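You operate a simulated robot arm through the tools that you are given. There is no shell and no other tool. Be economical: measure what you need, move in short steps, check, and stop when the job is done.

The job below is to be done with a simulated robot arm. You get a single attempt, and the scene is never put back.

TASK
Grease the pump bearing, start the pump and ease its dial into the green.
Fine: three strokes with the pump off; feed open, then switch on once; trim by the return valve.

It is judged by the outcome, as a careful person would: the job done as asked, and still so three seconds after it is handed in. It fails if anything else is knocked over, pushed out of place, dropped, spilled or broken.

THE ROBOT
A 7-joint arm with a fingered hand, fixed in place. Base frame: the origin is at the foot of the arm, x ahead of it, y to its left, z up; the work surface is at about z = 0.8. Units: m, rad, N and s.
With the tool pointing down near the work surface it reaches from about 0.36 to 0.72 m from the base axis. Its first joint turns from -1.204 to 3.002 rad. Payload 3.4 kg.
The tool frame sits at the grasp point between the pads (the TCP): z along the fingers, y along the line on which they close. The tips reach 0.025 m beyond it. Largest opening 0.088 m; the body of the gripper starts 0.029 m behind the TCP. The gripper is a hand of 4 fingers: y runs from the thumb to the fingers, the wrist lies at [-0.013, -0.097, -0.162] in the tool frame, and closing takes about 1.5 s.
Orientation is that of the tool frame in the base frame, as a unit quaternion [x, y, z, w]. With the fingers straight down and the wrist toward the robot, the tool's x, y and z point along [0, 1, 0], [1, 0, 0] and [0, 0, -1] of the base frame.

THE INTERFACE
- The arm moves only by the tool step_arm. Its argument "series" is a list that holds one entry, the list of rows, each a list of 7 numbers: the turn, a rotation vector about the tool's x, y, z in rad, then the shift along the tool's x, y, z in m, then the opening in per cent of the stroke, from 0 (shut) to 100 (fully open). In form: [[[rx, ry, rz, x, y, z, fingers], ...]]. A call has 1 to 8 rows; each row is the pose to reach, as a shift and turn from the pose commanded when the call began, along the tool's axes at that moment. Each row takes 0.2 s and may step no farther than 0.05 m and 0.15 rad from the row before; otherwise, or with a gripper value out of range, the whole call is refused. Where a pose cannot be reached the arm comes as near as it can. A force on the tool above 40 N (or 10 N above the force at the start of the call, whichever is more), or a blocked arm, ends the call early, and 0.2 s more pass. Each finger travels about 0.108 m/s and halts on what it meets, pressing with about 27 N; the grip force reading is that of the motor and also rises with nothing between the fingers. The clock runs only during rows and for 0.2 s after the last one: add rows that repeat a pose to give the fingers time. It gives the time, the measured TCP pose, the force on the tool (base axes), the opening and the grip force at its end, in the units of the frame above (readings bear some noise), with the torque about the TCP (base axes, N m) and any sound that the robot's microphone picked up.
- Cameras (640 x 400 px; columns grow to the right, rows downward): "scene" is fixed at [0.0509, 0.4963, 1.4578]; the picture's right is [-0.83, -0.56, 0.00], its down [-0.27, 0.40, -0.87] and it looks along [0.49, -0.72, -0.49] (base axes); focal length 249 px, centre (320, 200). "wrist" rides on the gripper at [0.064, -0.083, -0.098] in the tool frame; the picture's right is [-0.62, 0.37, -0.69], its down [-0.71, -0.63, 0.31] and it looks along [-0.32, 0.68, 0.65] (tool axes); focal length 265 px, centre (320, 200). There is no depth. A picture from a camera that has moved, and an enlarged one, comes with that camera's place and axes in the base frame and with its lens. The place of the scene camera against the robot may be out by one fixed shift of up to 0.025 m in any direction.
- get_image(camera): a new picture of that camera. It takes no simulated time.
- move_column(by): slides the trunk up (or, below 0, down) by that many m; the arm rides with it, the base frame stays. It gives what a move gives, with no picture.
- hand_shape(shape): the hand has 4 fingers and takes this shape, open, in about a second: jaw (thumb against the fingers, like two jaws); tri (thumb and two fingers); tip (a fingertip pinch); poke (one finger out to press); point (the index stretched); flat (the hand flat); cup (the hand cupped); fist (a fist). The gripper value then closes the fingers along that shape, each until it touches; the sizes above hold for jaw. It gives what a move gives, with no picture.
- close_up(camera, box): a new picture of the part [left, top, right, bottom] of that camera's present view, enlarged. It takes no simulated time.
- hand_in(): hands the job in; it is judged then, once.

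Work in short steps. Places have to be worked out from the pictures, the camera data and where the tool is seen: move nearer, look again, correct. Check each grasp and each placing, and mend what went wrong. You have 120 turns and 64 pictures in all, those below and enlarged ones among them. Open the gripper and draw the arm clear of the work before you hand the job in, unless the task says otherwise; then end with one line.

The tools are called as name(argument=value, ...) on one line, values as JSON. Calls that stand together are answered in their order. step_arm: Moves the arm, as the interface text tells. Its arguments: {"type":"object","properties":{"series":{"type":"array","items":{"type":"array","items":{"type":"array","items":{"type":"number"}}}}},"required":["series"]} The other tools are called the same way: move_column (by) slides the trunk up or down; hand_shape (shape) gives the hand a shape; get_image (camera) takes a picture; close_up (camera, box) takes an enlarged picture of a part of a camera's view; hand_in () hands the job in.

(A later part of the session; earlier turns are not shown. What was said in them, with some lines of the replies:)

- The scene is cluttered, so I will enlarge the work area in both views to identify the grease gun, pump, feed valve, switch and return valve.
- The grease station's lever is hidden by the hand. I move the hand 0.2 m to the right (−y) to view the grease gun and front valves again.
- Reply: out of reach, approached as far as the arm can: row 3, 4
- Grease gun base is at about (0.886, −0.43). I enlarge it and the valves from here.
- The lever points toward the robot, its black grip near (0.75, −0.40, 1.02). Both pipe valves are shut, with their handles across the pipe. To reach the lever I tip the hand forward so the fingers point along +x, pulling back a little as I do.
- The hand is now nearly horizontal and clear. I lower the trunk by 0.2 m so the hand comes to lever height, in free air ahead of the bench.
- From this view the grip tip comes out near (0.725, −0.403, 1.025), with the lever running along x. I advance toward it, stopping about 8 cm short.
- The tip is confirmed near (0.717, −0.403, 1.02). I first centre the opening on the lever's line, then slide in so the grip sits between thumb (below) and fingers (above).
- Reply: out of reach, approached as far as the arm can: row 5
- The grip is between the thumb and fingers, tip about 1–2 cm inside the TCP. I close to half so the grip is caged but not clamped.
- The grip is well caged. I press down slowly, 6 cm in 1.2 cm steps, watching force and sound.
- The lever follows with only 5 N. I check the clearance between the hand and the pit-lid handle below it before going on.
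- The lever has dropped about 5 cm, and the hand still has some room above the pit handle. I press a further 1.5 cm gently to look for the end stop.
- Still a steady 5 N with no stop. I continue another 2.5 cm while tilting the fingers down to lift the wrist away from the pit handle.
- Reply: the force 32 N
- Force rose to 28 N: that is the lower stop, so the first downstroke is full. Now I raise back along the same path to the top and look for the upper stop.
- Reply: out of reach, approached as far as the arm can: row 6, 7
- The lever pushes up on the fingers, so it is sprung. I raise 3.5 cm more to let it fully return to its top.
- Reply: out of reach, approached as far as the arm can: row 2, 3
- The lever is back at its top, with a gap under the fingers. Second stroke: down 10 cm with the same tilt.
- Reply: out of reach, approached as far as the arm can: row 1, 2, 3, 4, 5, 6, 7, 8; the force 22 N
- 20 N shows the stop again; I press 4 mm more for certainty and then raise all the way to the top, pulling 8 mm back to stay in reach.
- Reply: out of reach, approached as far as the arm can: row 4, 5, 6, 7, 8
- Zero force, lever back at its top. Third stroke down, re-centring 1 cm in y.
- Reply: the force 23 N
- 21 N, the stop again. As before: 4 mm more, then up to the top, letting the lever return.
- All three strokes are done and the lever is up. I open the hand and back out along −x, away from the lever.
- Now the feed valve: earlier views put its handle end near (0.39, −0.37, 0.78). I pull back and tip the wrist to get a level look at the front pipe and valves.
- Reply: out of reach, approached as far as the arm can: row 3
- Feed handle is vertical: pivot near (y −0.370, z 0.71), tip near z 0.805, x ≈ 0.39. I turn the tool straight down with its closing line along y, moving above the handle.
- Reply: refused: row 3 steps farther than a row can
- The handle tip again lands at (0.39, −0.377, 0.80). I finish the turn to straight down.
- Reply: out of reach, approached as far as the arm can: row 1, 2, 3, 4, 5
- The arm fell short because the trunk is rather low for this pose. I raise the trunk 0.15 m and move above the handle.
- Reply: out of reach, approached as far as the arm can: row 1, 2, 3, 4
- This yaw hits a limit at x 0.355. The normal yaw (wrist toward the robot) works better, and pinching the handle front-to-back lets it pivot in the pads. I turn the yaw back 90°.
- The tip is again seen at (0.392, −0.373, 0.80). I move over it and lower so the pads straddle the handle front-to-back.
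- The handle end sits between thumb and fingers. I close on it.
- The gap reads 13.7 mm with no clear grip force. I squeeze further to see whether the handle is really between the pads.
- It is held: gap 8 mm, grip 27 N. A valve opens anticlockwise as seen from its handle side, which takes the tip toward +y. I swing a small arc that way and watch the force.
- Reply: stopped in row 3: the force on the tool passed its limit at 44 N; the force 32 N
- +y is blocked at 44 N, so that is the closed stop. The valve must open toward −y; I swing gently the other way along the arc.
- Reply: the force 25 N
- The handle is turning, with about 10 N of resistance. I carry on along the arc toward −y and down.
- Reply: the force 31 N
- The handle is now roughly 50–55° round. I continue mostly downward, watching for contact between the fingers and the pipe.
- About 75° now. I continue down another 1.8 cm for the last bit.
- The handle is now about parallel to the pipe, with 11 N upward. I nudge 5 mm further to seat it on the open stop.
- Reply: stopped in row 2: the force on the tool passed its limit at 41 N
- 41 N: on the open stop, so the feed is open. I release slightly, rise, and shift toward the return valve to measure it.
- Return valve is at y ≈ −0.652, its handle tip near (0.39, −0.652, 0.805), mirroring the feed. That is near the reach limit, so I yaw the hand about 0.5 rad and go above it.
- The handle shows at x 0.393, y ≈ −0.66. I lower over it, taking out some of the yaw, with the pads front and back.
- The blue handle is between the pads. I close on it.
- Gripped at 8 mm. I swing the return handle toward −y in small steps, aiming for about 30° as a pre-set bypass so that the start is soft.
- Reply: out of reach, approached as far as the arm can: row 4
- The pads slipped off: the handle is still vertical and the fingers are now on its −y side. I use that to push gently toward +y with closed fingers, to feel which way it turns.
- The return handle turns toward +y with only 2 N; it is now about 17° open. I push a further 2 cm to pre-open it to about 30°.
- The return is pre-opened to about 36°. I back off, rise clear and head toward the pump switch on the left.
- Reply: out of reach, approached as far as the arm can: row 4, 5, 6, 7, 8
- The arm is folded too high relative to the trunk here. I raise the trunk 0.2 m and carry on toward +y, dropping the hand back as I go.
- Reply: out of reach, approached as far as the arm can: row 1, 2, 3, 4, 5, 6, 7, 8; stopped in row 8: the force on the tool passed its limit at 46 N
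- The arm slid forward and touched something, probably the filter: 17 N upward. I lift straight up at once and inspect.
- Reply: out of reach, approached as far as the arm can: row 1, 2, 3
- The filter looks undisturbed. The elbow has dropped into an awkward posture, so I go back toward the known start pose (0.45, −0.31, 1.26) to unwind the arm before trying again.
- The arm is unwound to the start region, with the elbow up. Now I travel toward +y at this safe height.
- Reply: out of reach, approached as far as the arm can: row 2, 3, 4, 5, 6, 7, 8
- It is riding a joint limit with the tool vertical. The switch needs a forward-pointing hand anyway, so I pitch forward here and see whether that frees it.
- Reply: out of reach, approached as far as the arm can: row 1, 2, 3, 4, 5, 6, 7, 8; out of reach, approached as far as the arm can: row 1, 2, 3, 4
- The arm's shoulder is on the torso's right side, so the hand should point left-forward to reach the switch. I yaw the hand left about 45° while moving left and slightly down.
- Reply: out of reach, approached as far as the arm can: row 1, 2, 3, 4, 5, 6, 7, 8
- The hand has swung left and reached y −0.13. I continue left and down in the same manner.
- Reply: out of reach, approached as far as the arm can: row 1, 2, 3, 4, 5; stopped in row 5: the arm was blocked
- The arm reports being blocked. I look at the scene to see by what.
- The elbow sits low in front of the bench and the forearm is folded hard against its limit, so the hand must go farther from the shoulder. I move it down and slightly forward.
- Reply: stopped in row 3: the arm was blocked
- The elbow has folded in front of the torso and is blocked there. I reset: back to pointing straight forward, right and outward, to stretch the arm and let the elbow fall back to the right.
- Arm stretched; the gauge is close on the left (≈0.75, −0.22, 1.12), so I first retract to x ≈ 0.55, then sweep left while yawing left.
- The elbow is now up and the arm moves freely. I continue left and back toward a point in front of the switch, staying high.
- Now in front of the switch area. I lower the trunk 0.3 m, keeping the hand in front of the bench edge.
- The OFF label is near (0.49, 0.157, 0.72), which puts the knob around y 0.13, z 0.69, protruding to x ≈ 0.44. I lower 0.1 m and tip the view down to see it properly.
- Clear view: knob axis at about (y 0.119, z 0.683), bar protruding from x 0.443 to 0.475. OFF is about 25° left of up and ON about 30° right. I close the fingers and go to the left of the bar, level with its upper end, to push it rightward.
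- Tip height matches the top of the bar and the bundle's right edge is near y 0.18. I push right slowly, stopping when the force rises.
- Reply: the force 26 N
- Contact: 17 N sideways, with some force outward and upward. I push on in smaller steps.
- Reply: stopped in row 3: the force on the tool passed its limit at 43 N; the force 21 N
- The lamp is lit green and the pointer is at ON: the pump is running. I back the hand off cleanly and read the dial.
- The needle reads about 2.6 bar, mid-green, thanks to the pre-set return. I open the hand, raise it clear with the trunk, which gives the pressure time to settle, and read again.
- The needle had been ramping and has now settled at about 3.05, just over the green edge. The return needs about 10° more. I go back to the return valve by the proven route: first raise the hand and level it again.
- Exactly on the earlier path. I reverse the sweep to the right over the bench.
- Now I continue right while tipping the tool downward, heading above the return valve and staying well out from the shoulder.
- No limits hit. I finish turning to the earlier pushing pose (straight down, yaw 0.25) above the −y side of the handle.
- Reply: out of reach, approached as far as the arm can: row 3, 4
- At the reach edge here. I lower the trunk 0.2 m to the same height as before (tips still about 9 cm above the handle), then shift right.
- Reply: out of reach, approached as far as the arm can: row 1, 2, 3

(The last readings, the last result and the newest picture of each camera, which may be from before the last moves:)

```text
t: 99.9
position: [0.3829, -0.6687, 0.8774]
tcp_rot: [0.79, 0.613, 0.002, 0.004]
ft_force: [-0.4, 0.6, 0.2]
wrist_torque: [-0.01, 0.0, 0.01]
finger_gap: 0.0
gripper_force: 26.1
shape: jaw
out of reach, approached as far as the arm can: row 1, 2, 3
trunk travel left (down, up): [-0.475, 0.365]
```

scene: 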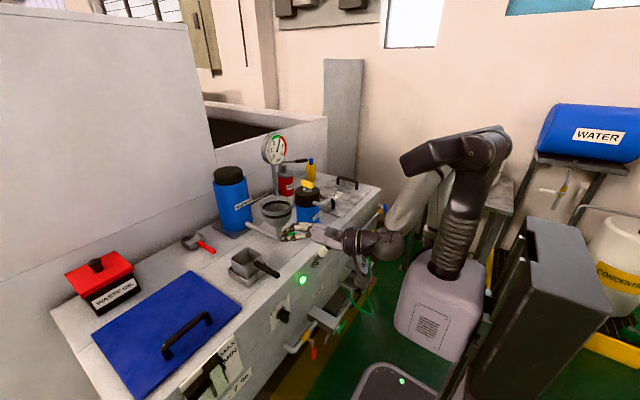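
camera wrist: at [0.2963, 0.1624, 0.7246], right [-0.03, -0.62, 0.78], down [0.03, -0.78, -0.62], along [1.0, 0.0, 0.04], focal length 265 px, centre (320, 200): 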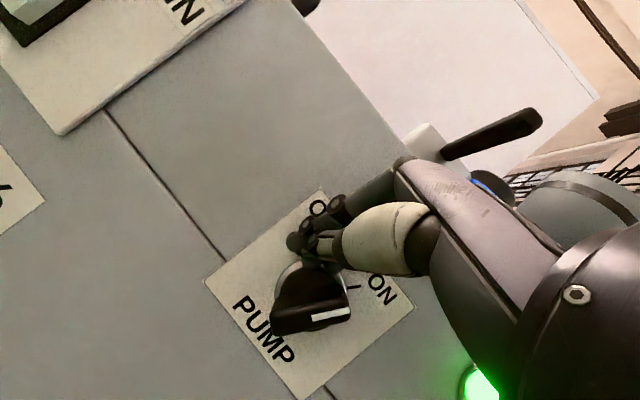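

I descend beside the handle (bundle edge about 3 cm clear of it) to the former pushing height.

step_arm(series=[[[0, 0, 0, 0.002, 0.005, 0.03, 0], [0, 0, 0, 0.002, 0.01, 0.06, 0], [0, 0, 0, 0.002, 0.01, 0.089, 0]]])

get_image(camera="wrist")

```text
t: 100.7
position: [0.3943, -0.6684, 0.7874]
tcp_rot: [0.79, 0.613, 0.002, 0.003]
ft_force: [0.7, 0.4, -0.4]
wrist_torque: [0.03, 0.01, -0.02]
finger_gap: 0.0001
gripper_force: 26.9
shape: jaw
trunk travel left (down, up): [-0.475, 0.365]
```

```text
2 pictures are left
camera wrist: at [0.3273, -0.5864, 0.8859], right [0.2, -0.69, 0.7], down [-0.79, -0.54, -0.31], along [0.59, -0.49, -0.65], focal length 265 px, centre (320, 200)
```

wrist: 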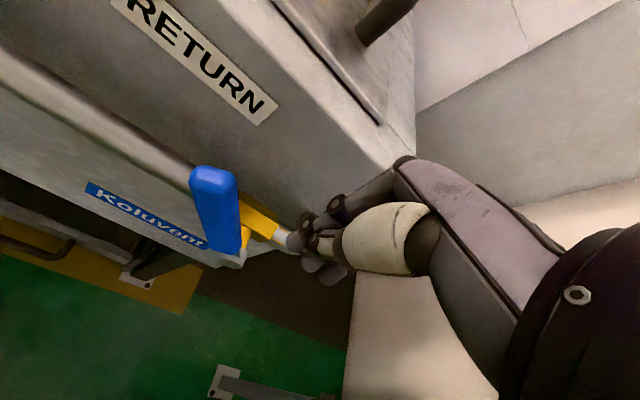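

The handle is unchanged at about 36°. The earlier mapping was about 13 mm of push per 10°, so I push to y ≈ −0.626 for roughly 12° more opening, ending slowly.

step_arm(series=[[[0, 0, 0, 0.012, -0.003, 0, 0], [0, 0, 0, 0.022, -0.0056, 0, 0], [0, 0, 0, 0.028, -0.0072, 0, 0], [0, 0, 0, 0.034, -0.0087, 0.001, 0], [0, 0, 0, 0.0385, -0.0098, 0.002, 0], [0, 0, 0, 0.0415, -0.0105, 0.002, 0]]])

```text
t: 102.1
position: [0.3964, -0.6264, 0.787]
tcp_rot: [0.791, 0.612, 0.002, 0.004]
ft_force: [1.1, -3.0, 0.6]
wrist_torque: [-0.05, -0.02, 0.0]
finger_gap: 0.0
gripper_force: 27.1
shape: jaw
trunk travel left (down, up): [-0.475, 0.365]
```

There is 3 N of contact force, so the handle is moving with me. I hold still for 1.6 s so the pressure settles, then read the dial.

step_arm(series=[[[0, 0, 0, 0, 0, 0, 0], [0, 0, 0, 0, 0, 0, 0], [0, 0, 0, 0, 0, 0, 0], [0, 0, 0, 0, 0, 0, 0], [0, 0, 0, 0, 0, 0, 0], [0, 0, 0, 0, 0, 0, 0], [0, 0, 0, 0, 0, 0, 0], [0, 0, 0, 0, 0, 0, 0]]])

step_arm(series=[[[0, 0, 0, 0, 0, 0, 0], [0, 0, 0, 0, 0, 0, 0], [0, 0, 0, 0, 0, 0, 0], [0, 0, 0, 0, 0, 0, 0], [0, 0, 0, 0, 0, 0, 0], [0, 0, 0, 0, 0, 0, 0], [0, 0, 0, 0, 0, 0, 0], [0, 0, 0, 0, 0, 0, 0]]])

close_up(camera="scene", box=[240, 120, 304, 160])

```text
t: 103.9
position: [0.3955, -0.6269, 0.7865]
tcp_rot: [0.79, 0.613, 0.003, 0.004]
ft_force: [0.0, -1.1, 1.4]
wrist_torque: [0.0, -0.04, -0.03]
finger_gap: 0.0002
gripper_force: 27.7
shape: jaw
trunk travel left (down, up): [-0.475, 0.365]
```

```text
t: 105.7
position: [0.3946, -0.6271, 0.7867]
tcp_rot: [0.79, 0.613, 0.002, 0.005]
ft_force: [0.3, -0.1, -0.1]
wrist_torque: [-0.04, -0.02, 0.0]
finger_gap: 0.0
gripper_force: 26.5
shape: jaw
trunk travel left (down, up): [-0.475, 0.365]
```

```text
10.00 times, centred on (272, 140) of scene
camera zoom: at [0.0509, 0.4963, 1.4578], right [-0.83, -0.56, 0.0], down [-0.27, 0.4, -0.87], along [0.49, -0.72, -0.49], focal length 2486 px, centre (800, 800)
```

zoom: 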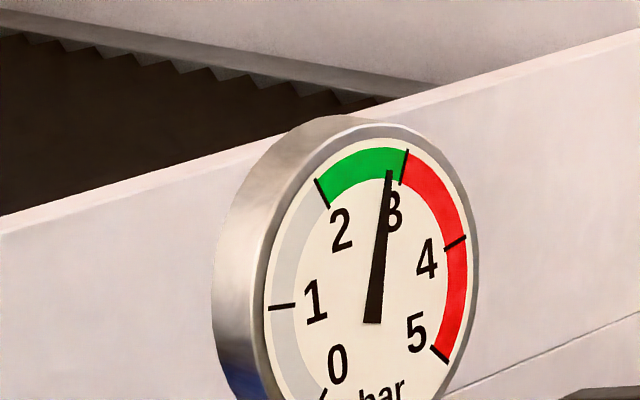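

The needle is at about 2.8, inside the green but near its top edge. I push another 12 mm to bring it toward the middle.

step_arm(series=[[[0, 0, 0, 0.004, -0.001, 0.001, 0], [0, 0, 0, 0.008, -0.002, 0.003, 0], [0, 0, 0, 0.0116, -0.003, 0.004, 0], [0, 0, 0, 0.0116, -0.003, 0.004, 0]]])

```text
t: 106.7
position: [0.397, -0.6145, 0.7821]
tcp_rot: [0.791, 0.612, 0.002, 0.004]
ft_force: [0.4, -2.6, 0.5]
wrist_torque: [-0.04, -0.03, -0.04]
finger_gap: 0.0003
gripper_force: 27.0
shape: jaw
trunk travel left (down, up): [-0.475, 0.365]
```

Contact held at about 2.6 N. I back off to −y, rise clear of the handle, and open the hand in free air.

step_arm(series=[[[0, 0, 0, -0.012, 0.003, 0, 0], [0, 0, 0, -0.028, 0.007, 0, 0], [0, 0, 0, -0.03, 0.005, -0.04, 0], [0, 0, 0, -0.03, 0, -0.085, 0], [0, 0, 0, -0.03, -0.02, -0.125, 30], [0, 0, 0, -0.02, -0.04, -0.16, 60], [0, 0, 0, -0.01, -0.05, -0.19, 100], [0, 0, 0, 0, -0.06, -0.2, 100]]])

step_arm(series=[[[0, 0, 0, 0, 0, 0, 100], [0, 0, 0, 0, 0, 0, 100], [0, 0, 0, 0, 0, 0, 100], [0, 0, 0, 0, 0, 0, 100], [0, 0, 0, 0, 0, 0, 100], [0, 0, 0, 0, 0, 0, 100], [0, 0, 0, 0, 0, 0, 100], [0, 0, 0, 0, 0, 0, 100]]])

close_up(camera="scene", box=[220, 90, 420, 260])

```text
t: 108.5
position: [0.3344, -0.598, 0.9828]
tcp_rot: [0.791, 0.612, 0.002, 0.004]
ft_force: [-0.2, -0.1, 0.4]
wrist_torque: [0.04, 0.01, -0.04]
finger_gap: 0.0876
gripper_force: 0.0
shape: jaw
trunk travel left (down, up): [-0.475, 0.365]
```

```text
t: 110.3
position: [0.3349, -0.5997, 0.9822]
tcp_rot: [0.79, 0.613, 0.002, 0.004]
ft_force: [-0.3, -0.4, -0.1]
wrist_torque: [0.01, 0.01, 0.03]
finger_gap: 0.0877
gripper_force: 0.2
shape: jaw
trunk travel left (down, up): [-0.475, 0.365]
```

```text
2.35 times, centred on (320, 175) of scene
camera zoom: at [0.0509, 0.4963, 1.4578], right [-0.83, -0.56, 0.0], down [-0.27, 0.4, -0.87], along [0.49, -0.72, -0.49], focal length 585 px, centre (320, 259)
```

zoom: 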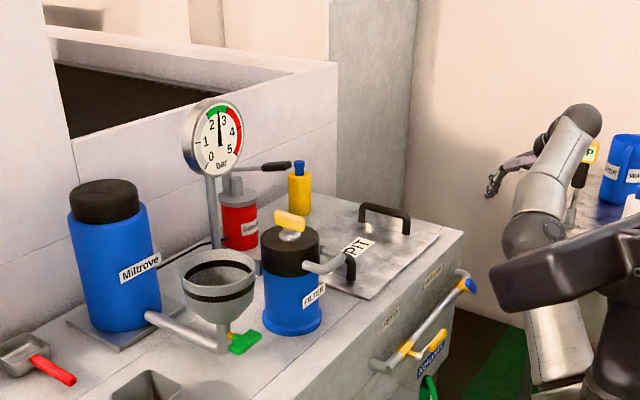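

The needle now stands at about 2.5, in the middle of the green. The hand is open and clear, the forces are zero, and nothing looks disturbed. I hand the job in.

hand_in()

```text
The job is handed in.
```

The job is handed in: I gave the bearing three full grease strokes with the pump off, opened the feed and switched the pump on once, and the dial now reads about 2.5 bar, mid-green. I opened the return valve partway before starting, the dial still settled at about 3.05 bar, just into the red, until I trimmed it down, and the hand once pressed on what was probably the filter (46 N peak) without visibly moving anything.
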